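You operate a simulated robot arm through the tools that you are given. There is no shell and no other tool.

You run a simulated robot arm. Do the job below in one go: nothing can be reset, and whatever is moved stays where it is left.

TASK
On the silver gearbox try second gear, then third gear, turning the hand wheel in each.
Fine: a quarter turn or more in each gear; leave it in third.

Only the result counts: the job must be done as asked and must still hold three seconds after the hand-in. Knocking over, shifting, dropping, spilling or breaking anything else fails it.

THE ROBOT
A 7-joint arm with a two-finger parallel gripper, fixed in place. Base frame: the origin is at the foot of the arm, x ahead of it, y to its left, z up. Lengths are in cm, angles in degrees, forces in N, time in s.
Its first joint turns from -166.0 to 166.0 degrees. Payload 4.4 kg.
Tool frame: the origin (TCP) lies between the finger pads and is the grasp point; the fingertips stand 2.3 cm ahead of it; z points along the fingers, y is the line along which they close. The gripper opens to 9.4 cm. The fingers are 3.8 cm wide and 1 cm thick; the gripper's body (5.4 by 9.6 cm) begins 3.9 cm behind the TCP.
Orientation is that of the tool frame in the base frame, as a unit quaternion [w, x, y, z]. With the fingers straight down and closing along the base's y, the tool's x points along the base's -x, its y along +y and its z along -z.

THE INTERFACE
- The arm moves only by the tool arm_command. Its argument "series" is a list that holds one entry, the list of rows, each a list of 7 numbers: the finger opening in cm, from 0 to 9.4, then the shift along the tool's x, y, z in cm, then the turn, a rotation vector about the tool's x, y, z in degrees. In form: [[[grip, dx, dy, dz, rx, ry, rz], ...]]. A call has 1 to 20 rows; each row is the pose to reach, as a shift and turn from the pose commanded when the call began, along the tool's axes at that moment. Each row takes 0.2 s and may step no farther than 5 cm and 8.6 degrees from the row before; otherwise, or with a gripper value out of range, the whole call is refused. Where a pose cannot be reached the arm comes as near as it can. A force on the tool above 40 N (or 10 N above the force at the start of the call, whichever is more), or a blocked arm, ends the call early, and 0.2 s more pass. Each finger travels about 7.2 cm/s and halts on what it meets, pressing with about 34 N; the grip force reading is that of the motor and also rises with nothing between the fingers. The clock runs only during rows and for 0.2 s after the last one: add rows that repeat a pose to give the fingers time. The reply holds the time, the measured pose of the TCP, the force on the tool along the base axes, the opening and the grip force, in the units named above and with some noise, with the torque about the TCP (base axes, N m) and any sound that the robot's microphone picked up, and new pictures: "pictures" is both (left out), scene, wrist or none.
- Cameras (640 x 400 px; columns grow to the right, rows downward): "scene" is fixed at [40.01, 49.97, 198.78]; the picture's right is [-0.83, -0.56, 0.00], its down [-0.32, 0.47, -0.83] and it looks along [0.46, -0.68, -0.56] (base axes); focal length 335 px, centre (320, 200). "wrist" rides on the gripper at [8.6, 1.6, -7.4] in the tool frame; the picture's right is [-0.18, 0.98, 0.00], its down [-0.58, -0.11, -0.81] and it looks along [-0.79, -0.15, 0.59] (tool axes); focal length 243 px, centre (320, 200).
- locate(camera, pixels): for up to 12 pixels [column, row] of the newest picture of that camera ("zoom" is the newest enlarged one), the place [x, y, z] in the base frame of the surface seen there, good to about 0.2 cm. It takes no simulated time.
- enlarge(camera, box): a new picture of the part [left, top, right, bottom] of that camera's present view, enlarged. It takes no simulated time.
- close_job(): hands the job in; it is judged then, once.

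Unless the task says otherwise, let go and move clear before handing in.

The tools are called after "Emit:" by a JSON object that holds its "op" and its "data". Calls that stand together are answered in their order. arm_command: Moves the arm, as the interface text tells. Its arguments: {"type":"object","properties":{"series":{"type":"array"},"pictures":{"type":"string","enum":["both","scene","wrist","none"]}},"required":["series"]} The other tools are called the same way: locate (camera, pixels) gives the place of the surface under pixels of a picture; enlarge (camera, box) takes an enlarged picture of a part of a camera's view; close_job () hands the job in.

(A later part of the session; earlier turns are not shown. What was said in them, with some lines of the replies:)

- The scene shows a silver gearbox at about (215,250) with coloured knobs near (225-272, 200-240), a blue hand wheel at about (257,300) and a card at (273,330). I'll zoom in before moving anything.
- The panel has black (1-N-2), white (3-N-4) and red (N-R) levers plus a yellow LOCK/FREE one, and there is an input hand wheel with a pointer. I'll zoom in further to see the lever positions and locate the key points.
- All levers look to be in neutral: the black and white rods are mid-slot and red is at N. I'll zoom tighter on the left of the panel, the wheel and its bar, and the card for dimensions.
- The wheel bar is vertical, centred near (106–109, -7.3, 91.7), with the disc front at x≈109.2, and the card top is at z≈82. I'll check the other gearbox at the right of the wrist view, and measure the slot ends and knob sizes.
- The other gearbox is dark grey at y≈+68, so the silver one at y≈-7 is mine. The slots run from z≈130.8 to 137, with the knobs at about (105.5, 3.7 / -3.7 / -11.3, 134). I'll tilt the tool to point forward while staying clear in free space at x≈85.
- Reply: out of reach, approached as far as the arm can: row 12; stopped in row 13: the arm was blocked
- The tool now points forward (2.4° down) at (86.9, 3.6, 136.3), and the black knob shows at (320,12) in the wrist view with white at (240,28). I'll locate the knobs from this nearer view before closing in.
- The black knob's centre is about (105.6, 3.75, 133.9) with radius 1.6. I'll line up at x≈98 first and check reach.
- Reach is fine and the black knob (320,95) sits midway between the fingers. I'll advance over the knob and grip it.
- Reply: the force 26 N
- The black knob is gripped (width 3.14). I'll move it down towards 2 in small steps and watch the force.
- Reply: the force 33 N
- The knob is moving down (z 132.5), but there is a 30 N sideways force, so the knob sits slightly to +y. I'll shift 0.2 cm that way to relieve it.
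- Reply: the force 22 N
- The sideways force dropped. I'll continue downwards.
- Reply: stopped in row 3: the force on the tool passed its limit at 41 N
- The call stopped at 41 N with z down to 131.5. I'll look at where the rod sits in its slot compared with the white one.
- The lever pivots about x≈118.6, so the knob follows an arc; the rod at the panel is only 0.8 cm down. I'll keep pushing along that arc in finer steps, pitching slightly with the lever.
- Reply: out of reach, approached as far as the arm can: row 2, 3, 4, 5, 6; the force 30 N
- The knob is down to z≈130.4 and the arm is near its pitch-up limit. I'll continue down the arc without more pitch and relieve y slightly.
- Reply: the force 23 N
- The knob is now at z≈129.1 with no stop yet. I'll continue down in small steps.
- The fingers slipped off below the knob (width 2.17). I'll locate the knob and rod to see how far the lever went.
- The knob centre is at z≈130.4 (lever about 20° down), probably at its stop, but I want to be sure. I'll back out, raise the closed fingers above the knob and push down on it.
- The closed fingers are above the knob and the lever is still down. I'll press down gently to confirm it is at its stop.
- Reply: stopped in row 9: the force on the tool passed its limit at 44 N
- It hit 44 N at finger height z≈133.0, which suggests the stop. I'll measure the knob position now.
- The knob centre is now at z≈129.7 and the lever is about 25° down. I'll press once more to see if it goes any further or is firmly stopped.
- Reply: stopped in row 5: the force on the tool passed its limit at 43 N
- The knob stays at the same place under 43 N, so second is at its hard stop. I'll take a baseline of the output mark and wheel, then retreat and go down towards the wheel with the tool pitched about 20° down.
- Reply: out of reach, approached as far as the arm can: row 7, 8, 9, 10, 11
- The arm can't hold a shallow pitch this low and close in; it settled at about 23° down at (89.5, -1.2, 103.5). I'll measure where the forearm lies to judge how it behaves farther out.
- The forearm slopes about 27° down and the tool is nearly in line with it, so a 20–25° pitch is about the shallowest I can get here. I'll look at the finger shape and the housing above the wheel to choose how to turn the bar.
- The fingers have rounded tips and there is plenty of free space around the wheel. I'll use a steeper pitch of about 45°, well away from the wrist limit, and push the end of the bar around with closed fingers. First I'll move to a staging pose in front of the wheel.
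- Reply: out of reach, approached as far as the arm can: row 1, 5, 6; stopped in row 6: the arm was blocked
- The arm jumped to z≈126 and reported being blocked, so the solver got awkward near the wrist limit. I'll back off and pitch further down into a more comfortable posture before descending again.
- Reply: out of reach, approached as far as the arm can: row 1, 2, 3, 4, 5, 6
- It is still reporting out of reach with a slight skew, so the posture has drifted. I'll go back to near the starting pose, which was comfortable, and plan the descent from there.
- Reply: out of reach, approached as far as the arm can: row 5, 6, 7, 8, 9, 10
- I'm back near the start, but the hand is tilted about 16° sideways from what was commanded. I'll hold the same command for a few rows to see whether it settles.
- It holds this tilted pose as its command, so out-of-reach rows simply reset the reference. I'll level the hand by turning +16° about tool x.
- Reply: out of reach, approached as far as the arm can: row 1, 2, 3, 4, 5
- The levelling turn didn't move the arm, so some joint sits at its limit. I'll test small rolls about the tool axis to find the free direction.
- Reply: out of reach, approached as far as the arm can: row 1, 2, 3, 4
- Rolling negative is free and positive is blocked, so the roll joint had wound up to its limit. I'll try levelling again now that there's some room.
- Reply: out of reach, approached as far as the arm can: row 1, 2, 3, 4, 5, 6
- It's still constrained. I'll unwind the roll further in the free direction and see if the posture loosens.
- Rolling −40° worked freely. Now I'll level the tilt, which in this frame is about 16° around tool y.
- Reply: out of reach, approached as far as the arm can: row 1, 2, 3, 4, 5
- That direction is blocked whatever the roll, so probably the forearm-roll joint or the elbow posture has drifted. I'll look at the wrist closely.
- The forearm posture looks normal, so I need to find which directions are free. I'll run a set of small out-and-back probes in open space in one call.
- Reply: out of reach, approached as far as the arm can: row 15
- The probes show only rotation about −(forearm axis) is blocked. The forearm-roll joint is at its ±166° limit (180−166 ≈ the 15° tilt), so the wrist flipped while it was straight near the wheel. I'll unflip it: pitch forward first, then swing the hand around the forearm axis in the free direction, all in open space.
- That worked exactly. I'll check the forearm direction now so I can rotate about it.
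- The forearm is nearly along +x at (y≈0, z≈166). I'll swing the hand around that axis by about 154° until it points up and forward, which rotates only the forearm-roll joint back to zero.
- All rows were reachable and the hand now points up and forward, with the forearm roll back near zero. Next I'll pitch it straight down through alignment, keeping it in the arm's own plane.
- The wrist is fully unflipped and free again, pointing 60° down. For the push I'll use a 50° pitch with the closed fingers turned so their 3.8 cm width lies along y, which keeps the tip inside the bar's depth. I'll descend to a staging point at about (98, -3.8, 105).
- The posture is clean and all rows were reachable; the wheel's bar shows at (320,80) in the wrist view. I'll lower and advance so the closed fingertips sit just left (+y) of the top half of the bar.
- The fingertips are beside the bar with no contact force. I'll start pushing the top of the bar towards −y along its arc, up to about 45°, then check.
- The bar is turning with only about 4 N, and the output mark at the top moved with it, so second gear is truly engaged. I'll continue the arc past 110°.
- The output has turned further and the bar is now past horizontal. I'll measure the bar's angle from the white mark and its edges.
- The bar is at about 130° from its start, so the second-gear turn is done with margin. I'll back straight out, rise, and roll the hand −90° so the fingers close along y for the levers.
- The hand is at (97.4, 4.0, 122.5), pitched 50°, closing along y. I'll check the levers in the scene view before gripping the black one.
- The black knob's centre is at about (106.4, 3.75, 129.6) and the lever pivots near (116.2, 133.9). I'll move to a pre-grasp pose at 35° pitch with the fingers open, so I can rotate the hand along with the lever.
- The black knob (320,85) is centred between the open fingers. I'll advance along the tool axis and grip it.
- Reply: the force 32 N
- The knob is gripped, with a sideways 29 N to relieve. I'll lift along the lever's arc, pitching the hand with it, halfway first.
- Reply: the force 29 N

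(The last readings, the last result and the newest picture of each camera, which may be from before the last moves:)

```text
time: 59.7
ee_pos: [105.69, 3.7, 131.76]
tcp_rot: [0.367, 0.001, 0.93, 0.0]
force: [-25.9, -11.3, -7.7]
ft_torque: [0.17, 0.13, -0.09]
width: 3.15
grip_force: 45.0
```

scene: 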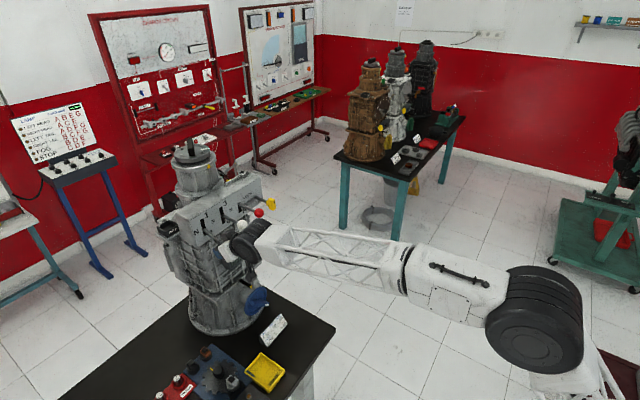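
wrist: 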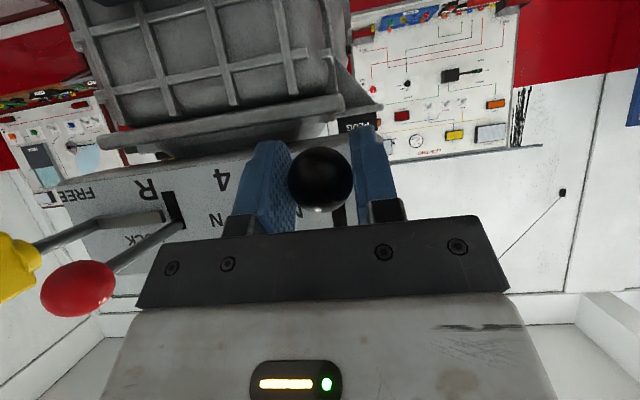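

The lever is following well. I'll continue up to neutral with a small x correction.

Emit:
{"op": "arm_command", "data": {"series": [[[2.2, -0.22, 0, -0.53, 0, 3, 0], [2.2, -0.55, 0, -0.98, 0, 6, 0], [2.2, -0.89, 0, -1.42, 0, 9, 0], [2.2, -1.26, 0, -1.82, 0, 12, 0], [2.2, -1.26, 0, -1.82, 0, 12, 0]]]}}

Emit:
{"op": "enlarge", "data": {"camera": "scene", "box": [190, 190, 302, 270]}}

Emit:
{"op": "enlarge", "data": {"camera": "wrist", "box": [180, 50, 400, 220]}}

```text
time: 60.9
ee_pos: [105.43, 3.76, 133.92]
tcp_rot: [0.268, 0.0, 0.964, 0.001]
force: [-24.6, -16.8, -4.2]
ft_torque: [-0.02, 0.95, -0.11]
width: 3.14
grip_force: 45.3
```

scene: 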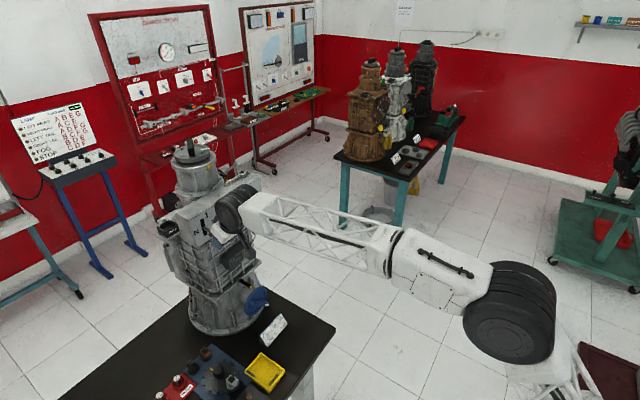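
wrist: 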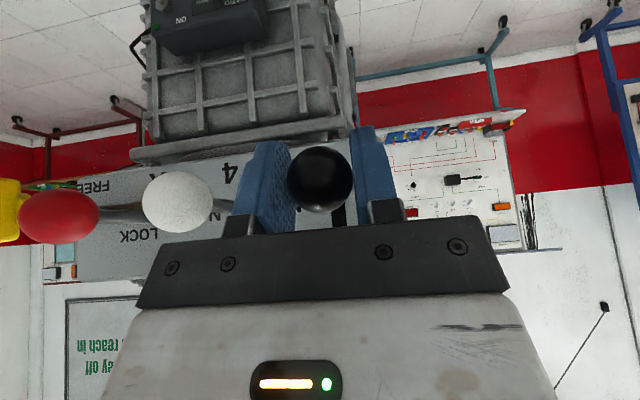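

```text
5.00 times, centred on (246, 230) of scene
```

zoom: 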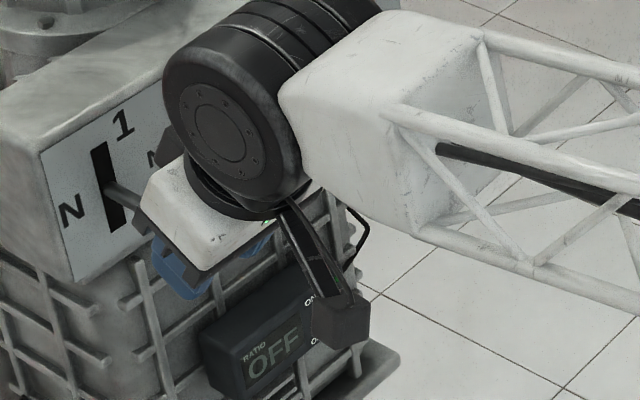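

```text
2.35 times, centred on (290, 135) of wrist
```

zoom: 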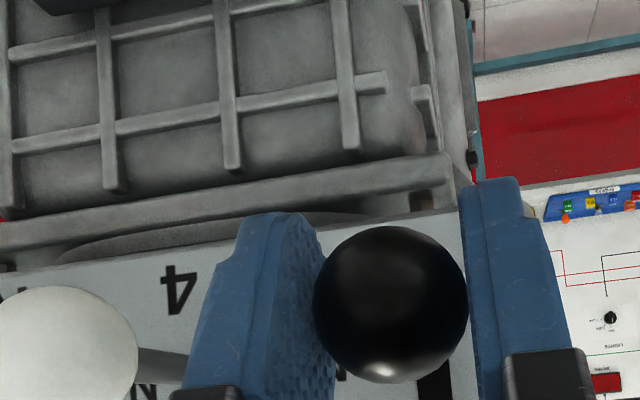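

The grip is at z≈133.9. I'll check the black knob's height against the white one, which is at true neutral.

Emit:
{"op": "locate", "data": {"camera": "wrist", "pixels": [[320, 155], [320, 170], [320, 185], [320, 200], [178, 178], [178, 190], [178, 205], [178, 220], [110, 213], [225, 205]]}}

Emit:
{"op": "locate", "data": {"camera": "scene", "pixels": [[213, 227], [214, 229], [216, 230], [212, 226]]}}

```text
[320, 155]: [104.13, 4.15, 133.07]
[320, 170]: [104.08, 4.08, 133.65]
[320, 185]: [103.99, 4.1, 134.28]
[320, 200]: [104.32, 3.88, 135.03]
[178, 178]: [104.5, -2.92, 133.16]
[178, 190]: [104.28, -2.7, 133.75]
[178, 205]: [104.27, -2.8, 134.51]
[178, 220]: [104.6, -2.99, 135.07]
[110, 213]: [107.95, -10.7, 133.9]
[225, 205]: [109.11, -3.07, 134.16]
```

```text
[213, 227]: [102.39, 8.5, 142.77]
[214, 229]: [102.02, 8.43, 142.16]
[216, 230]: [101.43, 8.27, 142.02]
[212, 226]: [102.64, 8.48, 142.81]
```

The black knob reads z≈133.9 against white's ≈134.0, so it's back in neutral. I'll release, back off, and confirm it stays there.

Emit:
{"op": "arm_command", "data": {"series": [[[6, 0, 0, 0, 0, 0, 0], [6, 0, 0, 0, 0, 0, 0], [6, 0, 0, 0, 0, 0, 0], [6, 0, 0, -4, 0, 0, 0], [6, 0, 0, -8, 0, 0, 0], [6, 4, 0, -10, 0, -4, 0], [6, 6, 0, -13, 0, -8, 0], [6, 6, 0, -13, 0, -8, 0]]]}}

Emit:
{"op": "enlarge", "data": {"camera": "scene", "box": [190, 190, 302, 270]}}

```text
time: 62.7
ee_pos: [93.75, 3.92, 142.01]
tcp_rot: [0.335, 0.001, 0.942, 0.001]
force: [-0.1, 1.0, -0.4]
ft_torque: [-0.01, 0.0, -0.02]
width: 5.98
grip_force: 0.0
```

scene: 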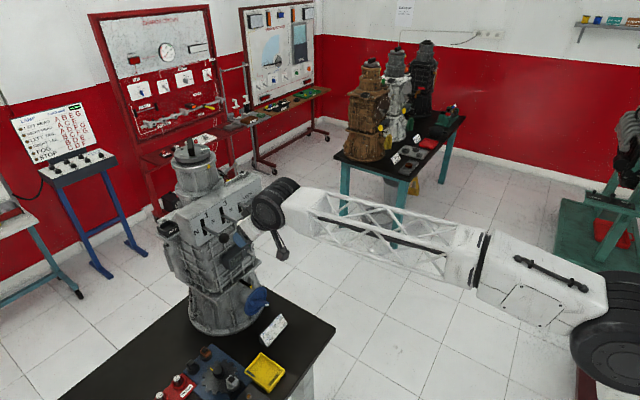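
wrist: 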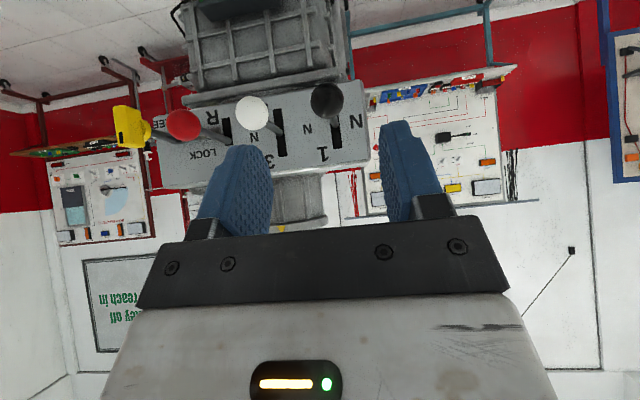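

```text
5.00 times, centred on (246, 230) of scene
```

zoom: 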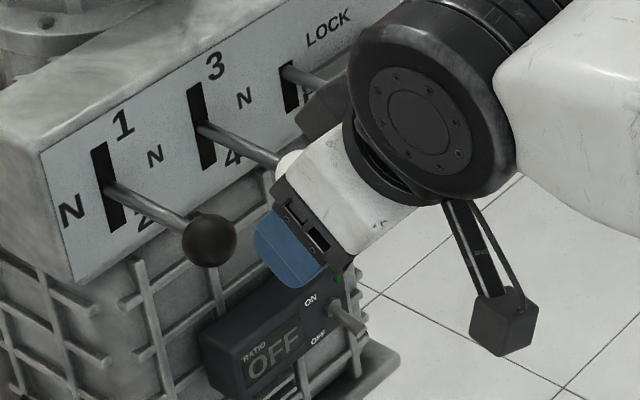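

Black looks to be in neutral, with its rod parallel to white's. I'll verify with measurements.

Emit:
{"op": "locate", "data": {"camera": "zoom", "pixels": [[208, 225], [208, 240], [150, 210], [125, 198], [235, 142], [215, 132], [205, 262]]}}

Emit:
{"op": "locate", "data": {"camera": "wrist", "pixels": [[327, 88], [327, 100], [327, 112], [252, 98], [252, 112], [252, 125], [333, 122], [272, 125]]}}

```text
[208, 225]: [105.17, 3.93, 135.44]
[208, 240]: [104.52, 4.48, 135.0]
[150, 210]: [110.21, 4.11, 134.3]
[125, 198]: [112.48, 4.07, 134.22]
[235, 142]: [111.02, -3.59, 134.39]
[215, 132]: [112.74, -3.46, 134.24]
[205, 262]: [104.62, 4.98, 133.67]
```

```text
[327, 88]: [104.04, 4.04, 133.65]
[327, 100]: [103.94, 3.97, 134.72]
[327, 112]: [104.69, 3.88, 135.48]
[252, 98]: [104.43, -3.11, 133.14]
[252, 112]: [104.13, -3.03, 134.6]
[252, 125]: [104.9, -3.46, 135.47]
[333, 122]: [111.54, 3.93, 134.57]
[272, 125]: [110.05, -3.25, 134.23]
```

Both rods are level, so black is in neutral. I'll move across to the white knob's pre-grasp pose.

Emit:
{"op": "arm_command", "data": {"series": [[[6, -0.66, -2.5, 2.0, 0, -5.3, 0], [6, -1.31, -5.0, 4.0, 0, -10.6, 0], [6, -1.97, -7.5, 5.98, 0, -16, 0], [6, -1.97, -7.5, 5.98, 0, -16, 0]]]}}

```text
time: 63.7
ee_pos: [98.98, -3.49, 138.24]
tcp_rot: [0.463, 0.001, 0.886, 0.0]
force: [-0.1, -0.5, 0.3]
ft_torque: [0.02, 0.02, 0.0]
width: 5.99
grip_force: 0.0
```

scene: 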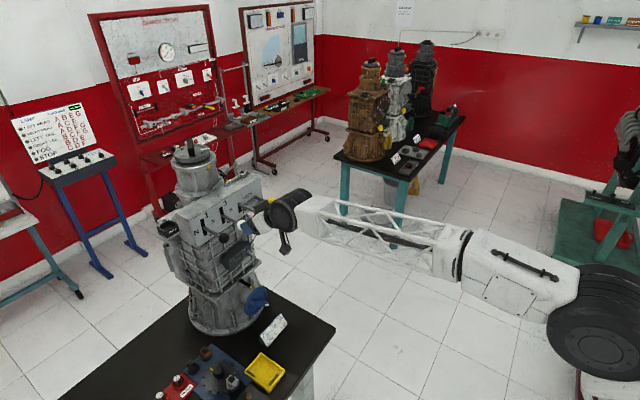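
wrist: 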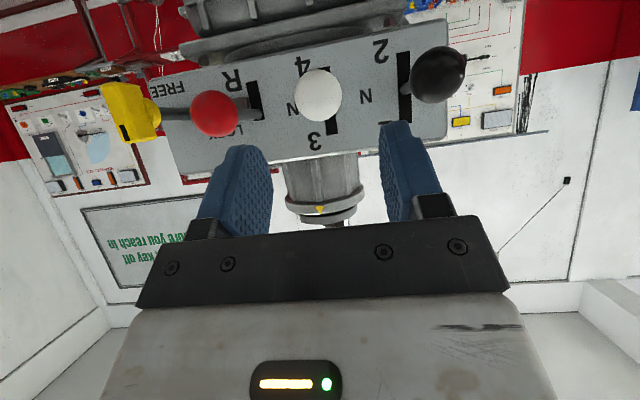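

The white knob (318,95) is centred. I'll advance and grip it.

Emit:
{"op": "arm_command", "data": {"series": [[[6, -0.12, -0.15, 3.9, 0, 0, 0], [6, -0.24, -0.17, 7.77, 0, 0, 0], [6, -0.24, -0.17, 7.77, 0, 0, 0], [2.2, -0.24, -0.17, 7.77, 0, 0, 0], [2.2, -0.24, -0.17, 7.77, 0, 0, 0], [2.2, -0.24, -0.17, 7.77, 0, 0, 0]]]}}

```text
time: 65.1
ee_pos: [105.19, -3.71, 134.14]
tcp_rot: [0.462, 0.001, 0.887, 0.0]
force: [8.6, 2.6, -1.1]
ft_torque: [0.01, 0.01, 0.0]
width: 3.14
grip_force: 45.0
```

scene: 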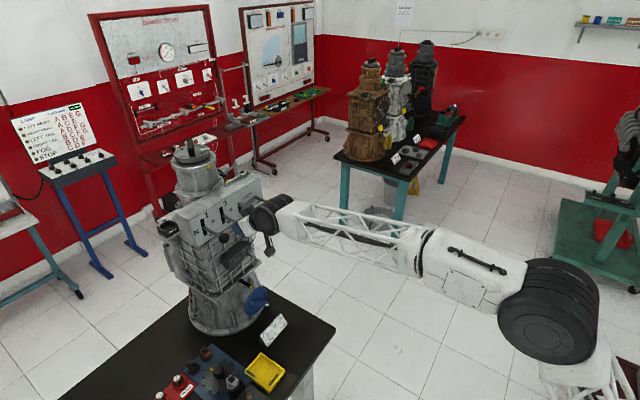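
wrist: 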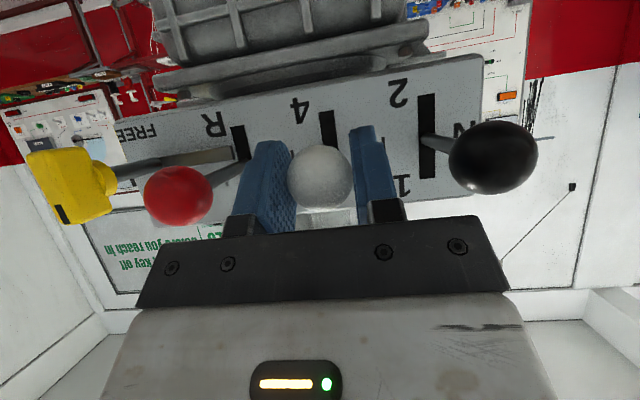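

It's a clean grip with almost no side load. I'll lift the white lever along its arc towards 3, halfway first.

Emit:
{"op": "arm_command", "data": {"series": [[[2.2, -0.484, 0, -0.307, 0, 3, 0], [2.2, -0.984, 0, -0.589, 0, 6, 0], [2.2, -1.5, 0, -0.844, 0, 9, 0], [2.2, -2.03, 0, -1.07, 0, 12, 0], [2.2, -2.56, 0, -1.27, 0, 15, 0], [2.2, -2.56, 0, -1.27, 0, 15, 0]]], "pictures": "none"}}

```text
time: 66.5
ee_pos: [105.81, -3.74, 137.19]
tcp_rot: [0.343, 0.001, 0.939, 0.0]
force: [-15.9, 17.5, 2.0]
ft_torque: [0.07, 0.51, -0.04]
width: 3.17
grip_force: 44.7
```

It's following well. I'll continue to the top stop for third gear.

Emit:
{"op": "arm_command", "data": {"series": [[[2.2, -0.43, -0.05, -0.355, 0, 3, 0], [2.2, -0.913, -0.05, -0.65, 0, 6, 0], [2.2, -1.42, -0.05, -0.91, 0, 9, 0], [2.2, -1.756, -0.05, -1.077, 0, 11, 0], [2.2, -1.756, -0.05, -1.077, 0, 11, 0]]]}}

Emit:
{"op": "locate", "data": {"camera": "wrist", "pixels": [[320, 155], [320, 170], [320, 185], [320, 200], [485, 160], [485, 180]]}}

```text
time: 67.5
ee_pos: [106.57, -3.69, 138.69]
tcp_rot: [0.25, 0.002, 0.968, 0.0]
force: [-7.9, 9.5, 0.1]
ft_torque: [0.09, -0.38, 0.03]
width: 3.16
grip_force: 44.9
stopped in row 5: the force on the tool passed its limit at 41 N (the readings are from after the stop); the commanded pose is now the measured one
```

scene: 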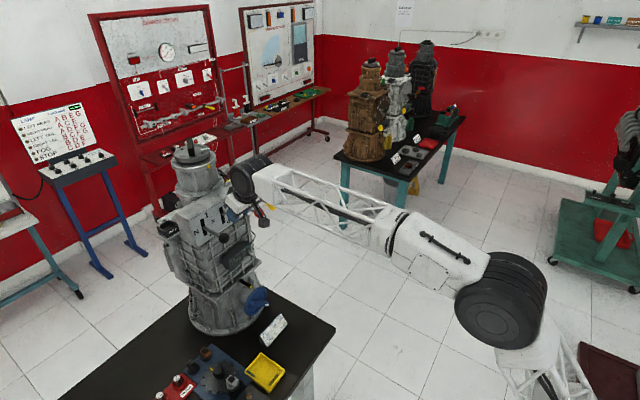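
wrist: 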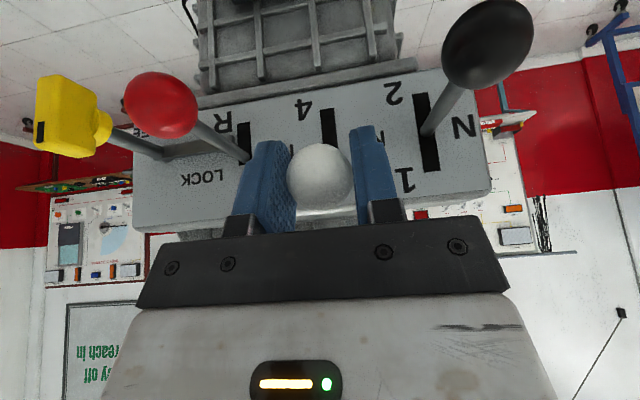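

```text
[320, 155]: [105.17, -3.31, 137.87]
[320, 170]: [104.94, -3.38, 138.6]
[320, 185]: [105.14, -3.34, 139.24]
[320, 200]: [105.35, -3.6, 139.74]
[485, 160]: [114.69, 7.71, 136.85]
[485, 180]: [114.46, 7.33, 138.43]
```

It stopped at 41 N with the knob at z≈138.4 (about 25° up), matching the end stop seen for second. I'll release, back away upwards and check that it holds.

Emit:
{"op": "arm_command", "data": {"series": [[[6, 0, 0, 0, 0, 0, 0], [6, 0, 0, 0, 0, 0, 0], [6, 0, 0, 0, 0, 0, 0], [6, 0, 0, -4, 0, 0, 0], [6, 0, 0, -8, 0, 0, 0], [6, 3, 0, -11, 0, 0, 0], [4, 6, 0, -14, 0, 0, 0], [2, 9, 0, -16, 0, 0, 0], [0, 9, 0, -16, 0, 0, 0]]]}}

Emit:
{"op": "enlarge", "data": {"camera": "scene", "box": [190, 180, 302, 260]}}

Emit:
{"op": "enlarge", "data": {"camera": "wrist", "box": [100, 30, 400, 220]}}

```text
time: 69.5
ee_pos: [90.85, -3.7, 148.42]
tcp_rot: [0.25, 0.0, 0.968, 0.001]
force: [-0.4, -0.5, -0.1]
ft_torque: [-0.02, -0.02, 0.0]
width: 0.01
grip_force: 33.7
```

scene: 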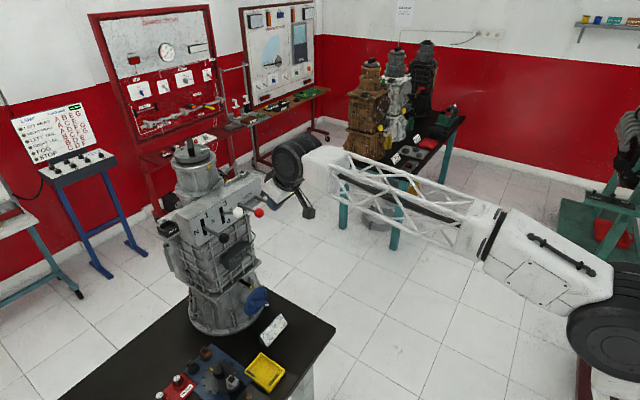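
wrist: 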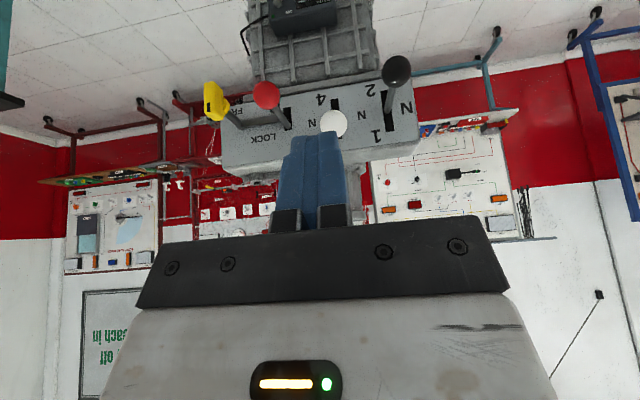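

```text
5.00 times, centred on (246, 220) of scene
```

zoom: 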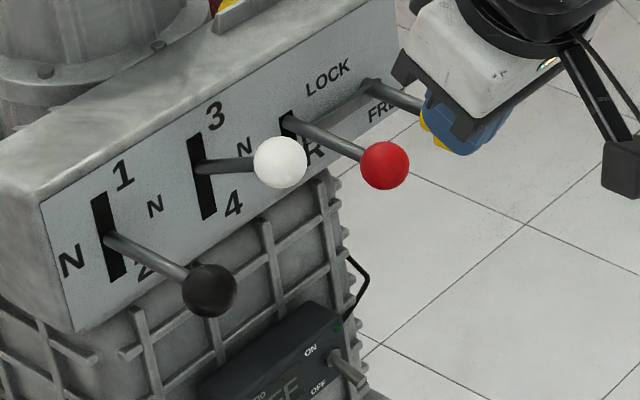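

```text
2.11 times, centred on (250, 125) of wrist
```

zoom: 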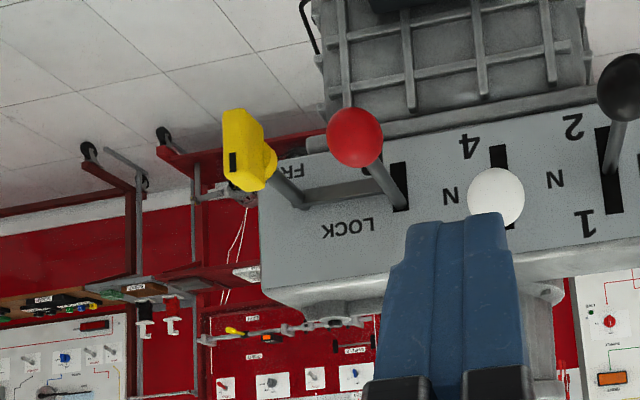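

White stays up and black is level in neutral. I'll measure them quickly to confirm.

Emit:
{"op": "locate", "data": {"camera": "scene", "pixels": [[246, 212], [246, 208], [240, 213], [236, 213], [232, 214], [232, 236], [220, 230], [216, 228], [192, 148]]}}

Emit:
{"op": "enlarge", "data": {"camera": "scene", "box": [160, 130, 224, 170]}}

Emit:
{"op": "enlarge", "data": {"camera": "scene", "box": [232, 275, 296, 315]}}

```text
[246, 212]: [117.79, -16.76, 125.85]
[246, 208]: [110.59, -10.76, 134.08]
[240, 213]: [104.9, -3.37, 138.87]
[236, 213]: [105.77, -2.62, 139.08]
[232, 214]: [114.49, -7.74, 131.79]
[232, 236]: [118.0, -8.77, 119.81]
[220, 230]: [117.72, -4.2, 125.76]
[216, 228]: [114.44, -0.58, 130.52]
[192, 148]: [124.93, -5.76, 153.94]
```

```text
10.00 times, centred on (192, 150) of scene
```

zoom: 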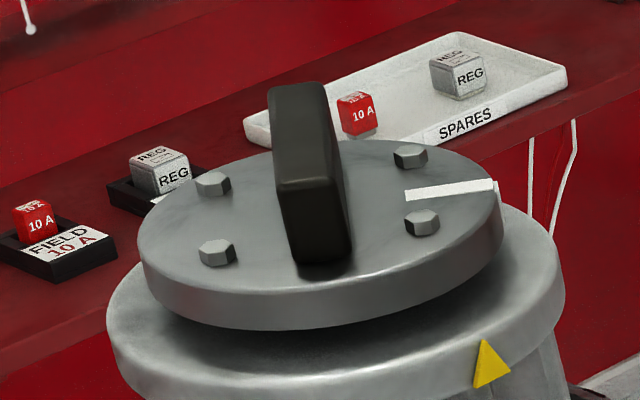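

```text
10.00 times, centred on (264, 295) of scene
```

zoom: 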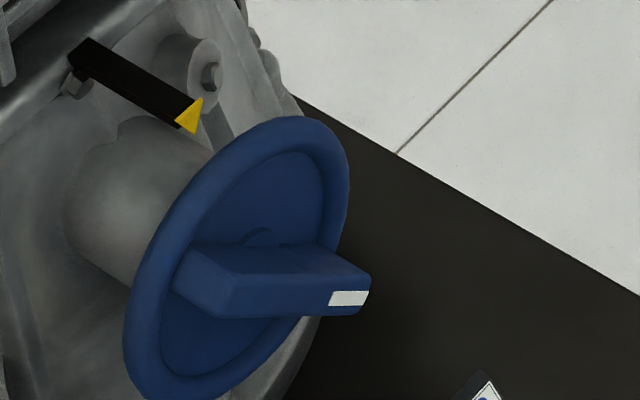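

White holds at about z 138.4. I'll measure the bar's current angle with a clear view for the third-gear turn.

Emit:
{"op": "locate", "data": {"camera": "zoom", "pixels": [[348, 298], [360, 275], [362, 300], [240, 265], [300, 262], [230, 290], [215, 265], [290, 300], [345, 265], [182, 290], [200, 252], [320, 310]]}}

```text
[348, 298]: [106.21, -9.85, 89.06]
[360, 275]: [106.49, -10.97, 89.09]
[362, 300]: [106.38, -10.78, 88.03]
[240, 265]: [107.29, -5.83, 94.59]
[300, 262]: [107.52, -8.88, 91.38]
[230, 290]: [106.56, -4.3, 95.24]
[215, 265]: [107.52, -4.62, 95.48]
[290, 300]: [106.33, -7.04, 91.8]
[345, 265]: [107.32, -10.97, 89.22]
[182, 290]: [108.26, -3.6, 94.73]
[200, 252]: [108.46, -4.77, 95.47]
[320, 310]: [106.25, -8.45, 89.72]
```

The bar sits about 135° from its start, confirming well over a quarter turn in second. For third I'll push the upper-left end of the bar down and around the other way, the mirror of the push that just worked. First I'll descend and roll back +90°.

Emit:
{"op": "arm_command", "data": {"series": [[[0, 1.45, -0.33, 3.4, 0, 0, 8.18], [0, 2.9, -0.65, 6.8, 0, 0, 16.36], [0, 4.35, -0.98, 10.2, 0, 0, 24.5], [0, 5.8, -1.31, 13.6, 0, 0, 32.7], [0, 7.25, -1.64, 17.0, 0, 0, 40.9], [0, 8.7, -1.96, 20.4, 0, 0, 49.1], [0, 10.15, -2.29, 23.8, 0, 0, 57.3], [0, 11.6, -2.62, 27.2, 0, 0, 65.4], [0, 13.05, -2.94, 30.6, 0, 0, 73.6], [0, 14.5, -3.27, 34.0, 0, 0, 81.8], [0, 15.96, -3.6, 37.4, 0, 0, 90], [0, 15.96, -3.6, 37.4, 0, 0, 90]]]}}

```text
time: 72.1
ee_pos: [94.78, -7.34, 108.03]
tcp_rot: [0.176, 0.686, 0.683, 0.177]
force: [-0.7, 0.3, 0.2]
ft_torque: [-0.04, 0.01, 0.0]
width: 0.0
grip_force: 33.8
```

scene: 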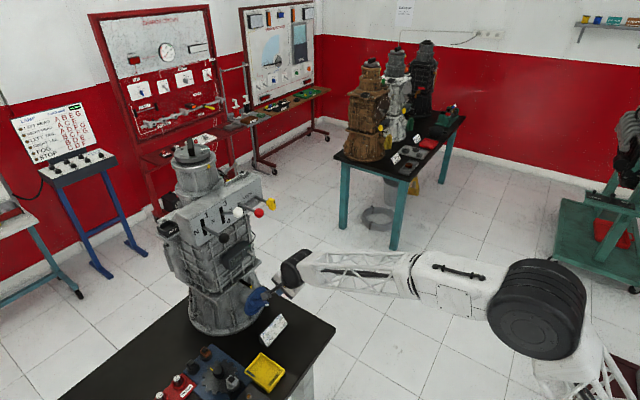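
wrist: 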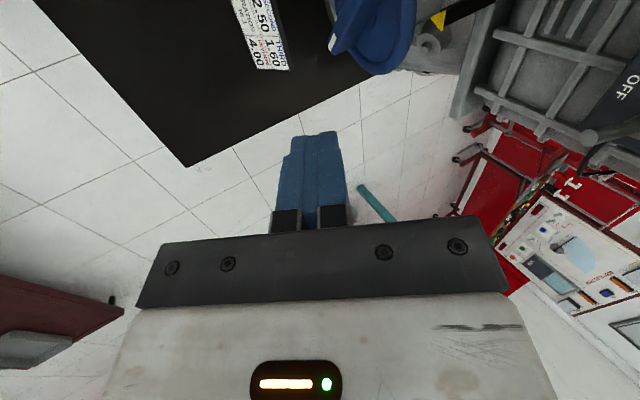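

The hand is at the staging point. I'll pitch up to 50°, lower, and advance to just above the upper-left half of the bar.

Emit:
{"op": "arm_command", "data": {"series": [[[0, 0.05, -0.91, 3.53, -3.67, 0, 0], [0, 0.1, -1.83, 7.05, -7.33, 0, 0], [0, 0.14, -2.74, 10.58, -11, 0, 0], [0, 0.14, 1.06, 12.74, -11, 0, 0], [0, 0.14, 4.9, 14.9, -11, 0, 0], [0, 0.14, 4.9, 14.9, -11, 0, 0]]]}}

Emit:
{"op": "enlarge", "data": {"camera": "wrist", "box": [220, 40, 440, 220]}}

```text
time: 73.5
ee_pos: [106.65, -7.19, 97.29]
tcp_rot: [0.241, 0.665, 0.665, 0.242]
force: [-1.2, 0.7, -1.2]
ft_torque: [-0.01, 0.01, 0.02]
width: 0.0
grip_force: 33.8
```

scene: 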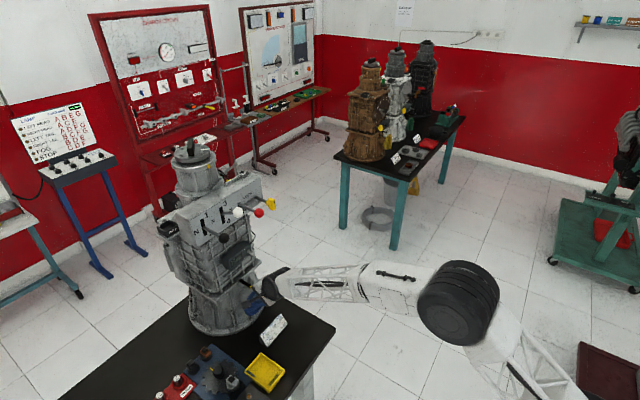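
wrist: 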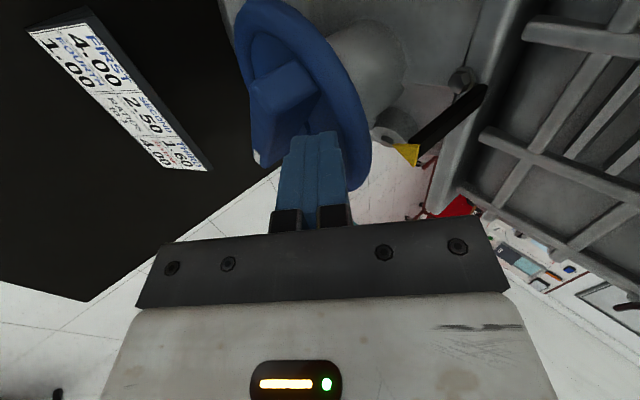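

```text
2.22 times, centred on (330, 130) of wrist
```

zoom: 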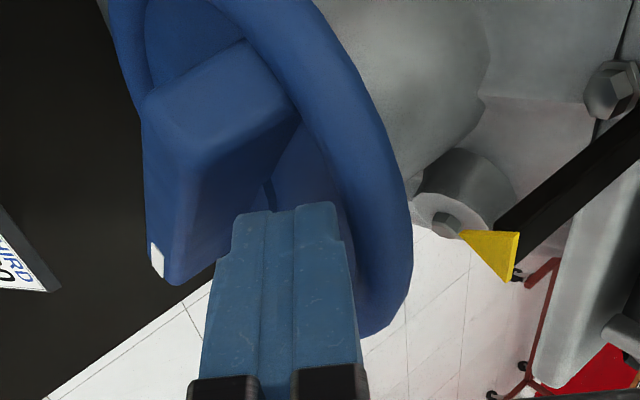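

The fingertips are in place beside the bar's upper end with no contact. I'll push it down and around the +y side through the first part of the arc.

Emit:
{"op": "arm_command", "data": {"series": [[[0, 0.14, -0.58, 0.22, 0, 0, 0], [0, 0.44, -0.8, 0.49, 0, 0, 0], [0, 0.97, -0.96, 0.68, 0, 0, 0], [0, 1.56, -1.11, 0.86, 0, 0, 0], [0, 2.14, -1.28, 1.07, 0, 0, 0], [0, 2.64, -1.54, 1.37, 0, 0, 0], [0, 3.14, -1.8, 1.68, 0, 0, 0], [0, 3.44, -1.99, 1.91, 0, 0, 0], [0, 3.7, -2.18, 2.14, 0, 0, 0], [0, 3.94, -2.41, 2.41, 0, 0, 0], [0, 4.14, -2.63, 2.67, 0, 0, 0], [0, 4.34, -2.89, 2.98, 0, 0, 0], [0, 4.43, -3.15, 3.29, 0, 0, 0]]]}}

Emit:
{"op": "enlarge", "data": {"camera": "wrist", "box": [200, 0, 440, 220]}}

Emit:
{"op": "enlarge", "data": {"camera": "scene", "box": [160, 130, 224, 170]}}

Emit:
{"op": "enlarge", "data": {"camera": "scene", "box": [232, 275, 296, 315]}}

```text
time: 76.3
ee_pos: [106.15, -2.82, 92.78]
tcp_rot: [0.24, 0.665, 0.665, 0.242]
force: [0.9, -0.5, 2.0]
ft_torque: [-0.07, -0.02, 0.02]
width: 0.0
grip_force: 33.8
```

scene: 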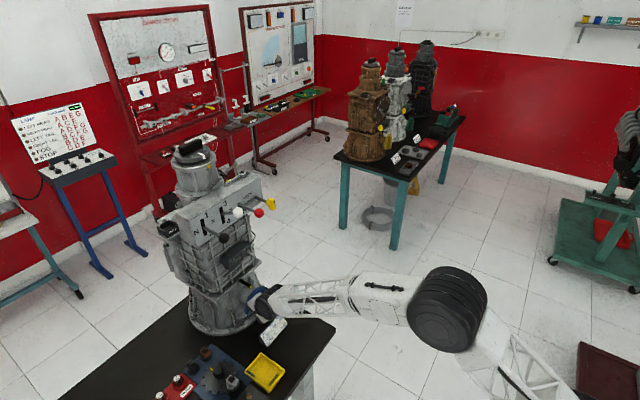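
wrist: 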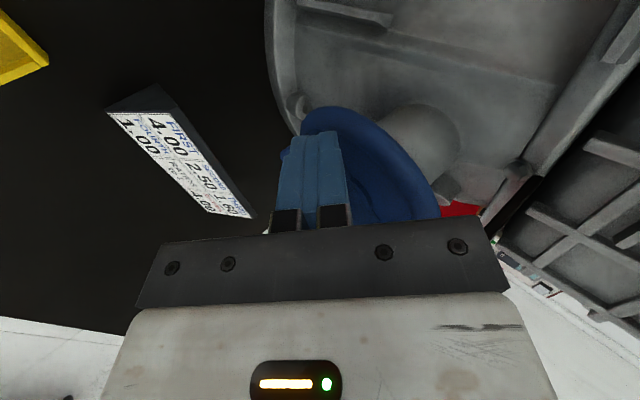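

```text
1.82 times, centred on (320, 110) of wrist
```

zoom: 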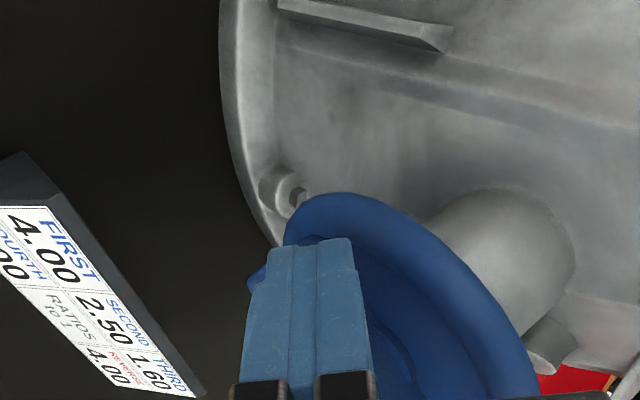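

```text
10.00 times, centred on (192, 150) of scene
```

zoom: 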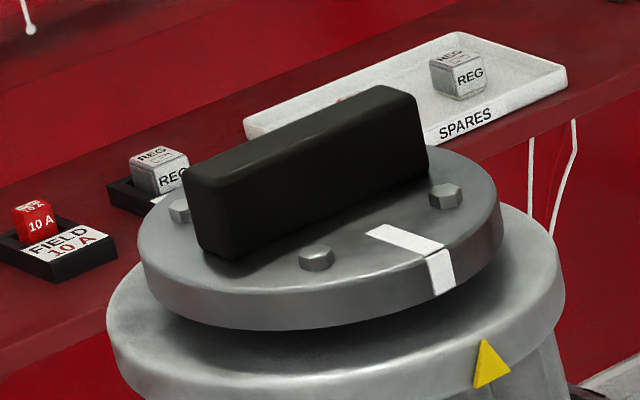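

```text
10.00 times, centred on (264, 295) of scene
```

zoom: 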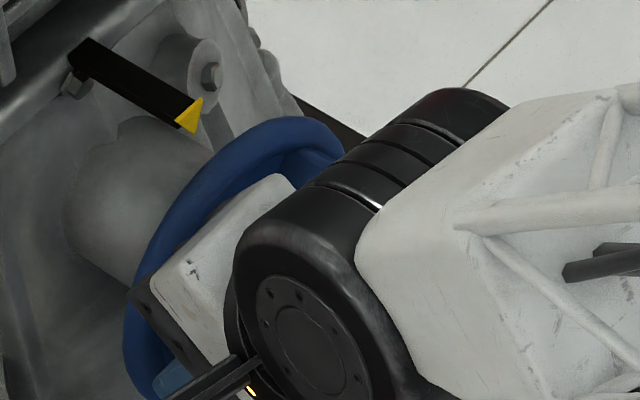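

The output mark has swung back about 52°, so at 1.6:1 the wheel has turned about 83° in third. I'll carry on round to well past a quarter turn.

Emit:
{"op": "arm_command", "data": {"series": [[[0, 0.05, -0.31, 0.37, 0, 0, 0], [0, -0.03, -0.6, 0.71, 0, 0, 0], [0, -0.1, -0.76, 0.9, 0, 0, 0], [0, -0.18, -0.92, 1.1, 0, 0, 0], [0, -0.31, -1.07, 1.27, 0, 0, 0], [0, -0.43, -1.21, 1.44, 0, 0, 0], [0, -0.56, -1.32, 1.58, 0, 0, 0], [0, -0.68, -1.43, 1.71, 0, 0, 0]]]}}

Emit:
{"op": "enlarge", "data": {"camera": "wrist", "box": [200, 0, 440, 220]}}

Emit:
{"op": "enlarge", "data": {"camera": "scene", "box": [160, 130, 224, 170]}}

```text
time: 78.1
ee_pos: [105.97, -3.34, 90.47]
tcp_rot: [0.24, 0.665, 0.664, 0.242]
force: [-1.0, 0.6, 1.3]
ft_torque: [-0.01, -0.02, 0.01]
width: 0.0
grip_force: 33.9
```

scene: 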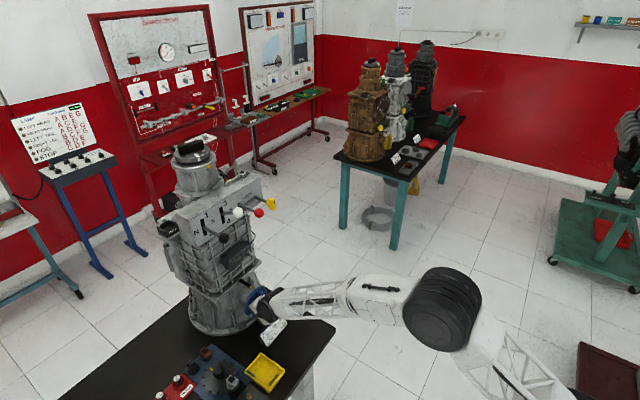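
wrist: 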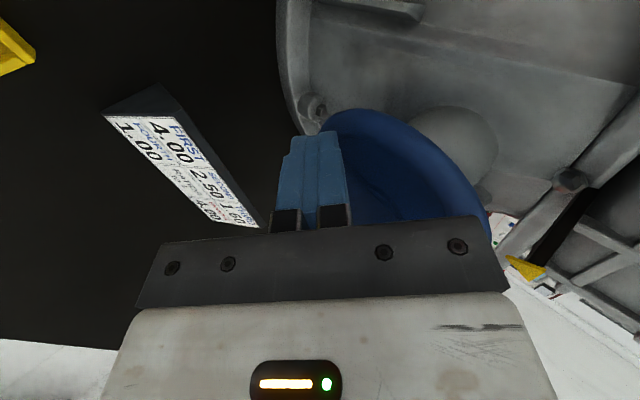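

```text
1.82 times, centred on (320, 110) of wrist
```

zoom: 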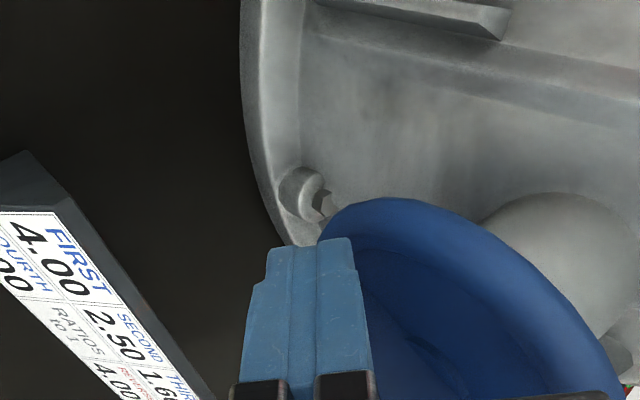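

```text
10.00 times, centred on (192, 150) of scene
```

zoom: 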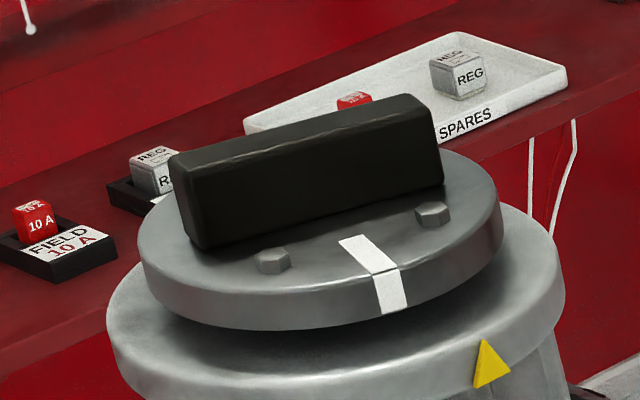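

The output has turned further in third. I'll back straight out and measure the bar's final angle.

Emit:
{"op": "arm_command", "data": {"series": [[[0, 0.2, -2.9, -2.7, 0, 0, 0], [0, 0.3, -6.5, -6.2, 0, 0, 0], [0, 0.3, -7.2, -11.5, 0, 0, 0], [0, 0.3, -7.8, -16, 0, 0, 0], [0, 0.3, -8, -20, 0, 0, 0], [0, 0.3, -8, -24, 0, 0, 0], [0, 0.3, -8, -28, 0, 0, 0], [0, 0.3, -8, -28, 0, 0, 0]]]}}

Emit:
{"op": "enlarge", "data": {"camera": "scene", "box": [232, 275, 296, 315]}}

```text
refused: row 2 steps farther than a row can; nothing moved
```

```text
10.00 times, centred on (264, 295) of scene
```

zoom: 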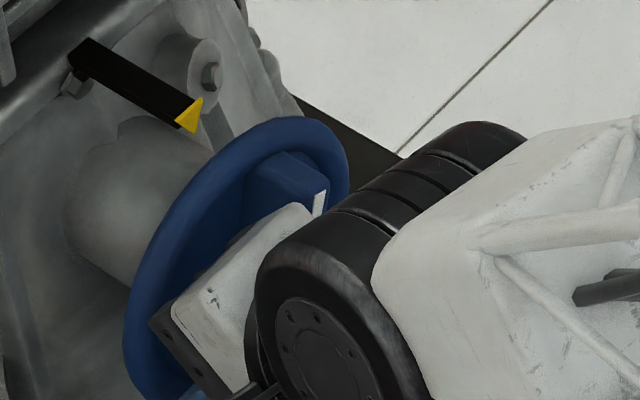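

The call was refused because one step was too long, so nothing moved. I'll resend it with shorter steps.

Emit:
{"op": "arm_command", "data": {"series": [[[0, 0.2, -2.9, -2.7, 0, 0, 0], [0, 0.3, -5.8, -5.4, 0, 0, 0], [0, 0.3, -7.2, -9.5, 0, 0, 0], [0, 0.3, -7.8, -14, 0, 0, 0], [0, 0.3, -8, -18.4, 0, 0, 0], [0, 0.3, -8, -22.8, 0, 0, 0], [0, 0.3, -8, -27.2, 0, 0, 0], [0, 0.3, -8, -27.2, 0, 0, 0]]]}}

Emit:
{"op": "enlarge", "data": {"camera": "scene", "box": [232, 275, 296, 315]}}

```text
time: 79.9
ee_pos: [82.59, -3.01, 105.99]
tcp_rot: [0.241, 0.665, 0.664, 0.242]
force: [-0.4, -0.2, 0.1]
ft_torque: [-0.03, 0.0, 0.0]
width: 0.0
grip_force: 34.4
```

scene: 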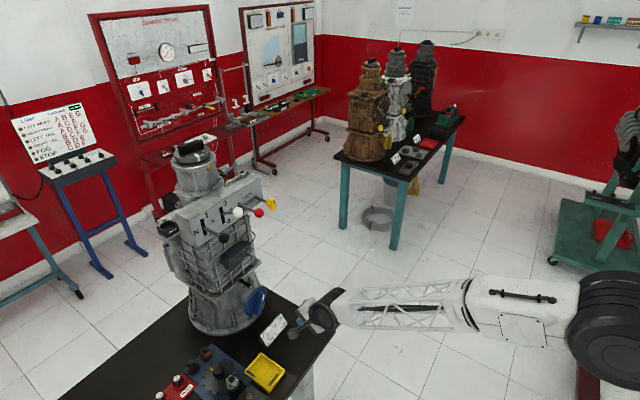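
wrist: 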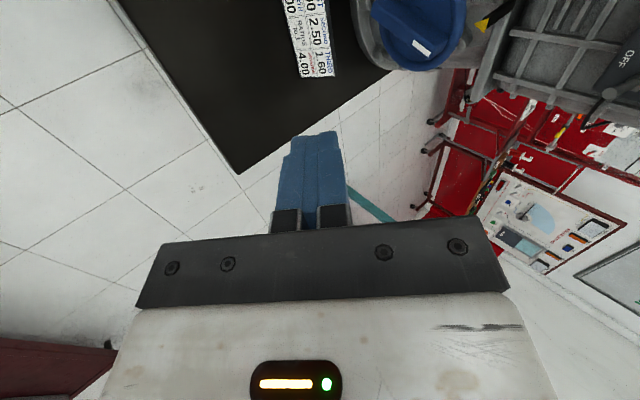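

```text
10.00 times, centred on (264, 295) of scene
```

zoom: 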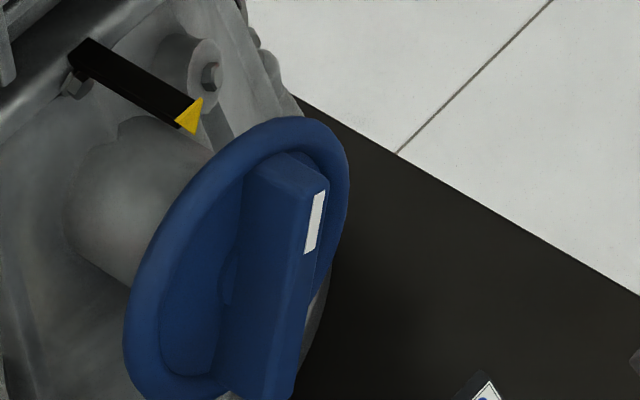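

The bar is nearly vertical again with the mark at the upper right. I'll measure its angle and check the levers.

Emit:
{"op": "locate", "data": {"camera": "zoom", "pixels": [[314, 225], [308, 250], [320, 195], [270, 175], [250, 200], [240, 300], [230, 380], [265, 390], [300, 340], [290, 210], [270, 360]]}}

Emit:
{"op": "enlarge", "data": {"camera": "scene", "box": [190, 180, 302, 260]}}

```text
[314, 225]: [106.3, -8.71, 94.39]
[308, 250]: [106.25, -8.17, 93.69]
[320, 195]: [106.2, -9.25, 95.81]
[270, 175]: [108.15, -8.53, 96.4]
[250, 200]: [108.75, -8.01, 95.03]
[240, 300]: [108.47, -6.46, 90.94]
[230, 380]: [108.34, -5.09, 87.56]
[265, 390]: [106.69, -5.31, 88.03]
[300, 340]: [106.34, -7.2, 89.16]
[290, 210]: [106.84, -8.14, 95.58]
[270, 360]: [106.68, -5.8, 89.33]
```

```text
5.00 times, centred on (246, 220) of scene
```

zoom: 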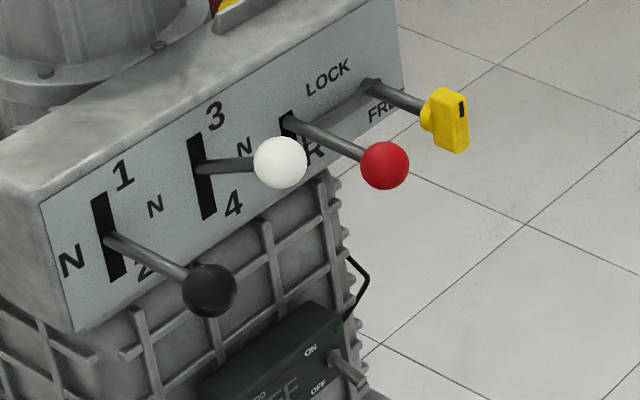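

The bar is now about 22° from vertical, so it turned about 112° in third (135° in second). White holds at 3, black is in neutral, and the red and yellow levers are unchanged. I'll move well clear and take a last look.

Emit:
{"op": "arm_command", "data": {"series": [[[0, 0, -0.75, -3.2, 0, 0, 0], [0, 0, -1.5, -6.5, 0, 0, 0], [0, 0, -2.27, -9.74, 0, 0, 0], [0, 0, -3, -13, 0, 0, 0], [0, 0, -3.8, -16.3, 0, 0, 0], [0, 0, -3.8, -16.3, 0, 0, 0], [0, 0, -3.8, -16.3, 0, 0, 0]]]}}

Emit:
{"op": "enlarge", "data": {"camera": "scene", "box": [150, 180, 310, 380]}}

Emit:
{"op": "enlarge", "data": {"camera": "scene", "box": [190, 180, 286, 240]}}

Emit:
{"op": "locate", "data": {"camera": "zoom", "pixels": [[335, 175], [290, 175], [250, 178], [230, 345], [150, 295], [125, 280], [460, 170]]}}

```text
time: 81.5
ee_pos: [69.27, -3.13, 116.17]
tcp_rot: [0.241, 0.665, 0.664, 0.242]
force: [0.2, 0.6, -0.3]
ft_torque: [0.0, 0.0, -0.03]
width: 0.0
grip_force: 34.0
```

scene: 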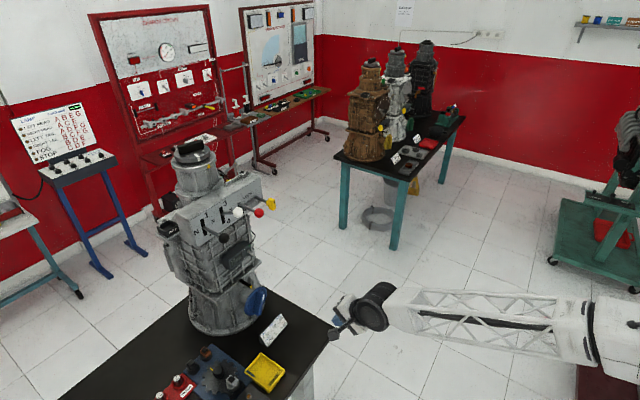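
wrist: 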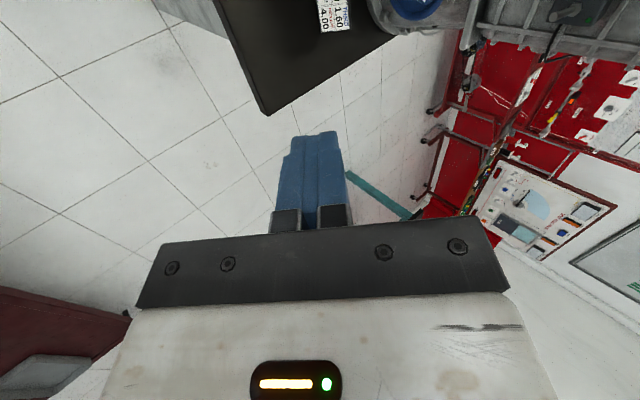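

```text
2.00 times, centred on (230, 280) of scene
```

zoom: 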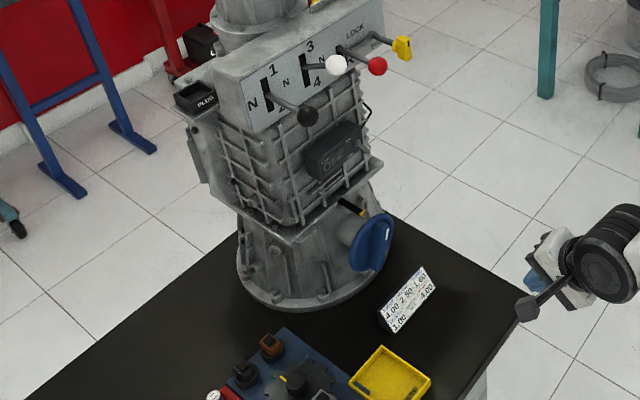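

```text
6.67 times, centred on (238, 210) of scene
```

zoom: 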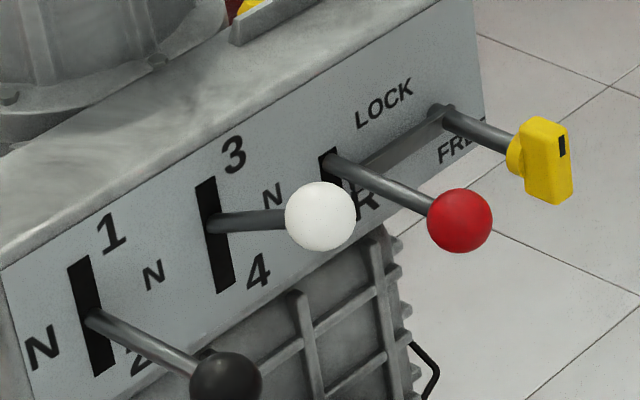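

```text
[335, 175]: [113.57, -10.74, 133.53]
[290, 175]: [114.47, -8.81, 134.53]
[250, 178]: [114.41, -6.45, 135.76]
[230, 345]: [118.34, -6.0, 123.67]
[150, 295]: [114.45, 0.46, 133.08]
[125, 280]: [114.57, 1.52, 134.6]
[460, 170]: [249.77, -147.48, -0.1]
```

The last zoom shows white up at 3 (320,215), black in neutral (226,380), red and yellow unchanged, and the card, tray and other items where they were. The arm is clear at x≈69, so I'm handing the job in.

Emit:
{"op": "close_job", "data": {}}

```text
The job is handed in.
```

The silver gearbox has been tried in second and then third, with the hand wheel turned more than a quarter turn in each, and it is left in third. I handed the job in; the reply gave no verdict.

| Gear | Lever move | Hand wheel turn |
|---|---|---|
| Second | black lever down to 2 | about 135° |
| Third | black lever back to N, then white lever up to 3 | about 112°, in the opposite direction |

- **Engagement:** the output mark at the top of the gearbox turned with the wheel in both gears, so both were really engaged.
- **Final state:** the white lever is up at 3 and the black lever is in neutral. The red and yellow levers were not touched.
- **Surroundings:** the last pictures show nothing else moved, and the arm is well clear of the bench.

On the way, the fingers slipped off the black knob once. The arm's wrist also tied itself up near the wheel, and I unwound it in open space. Neither touched anything else.
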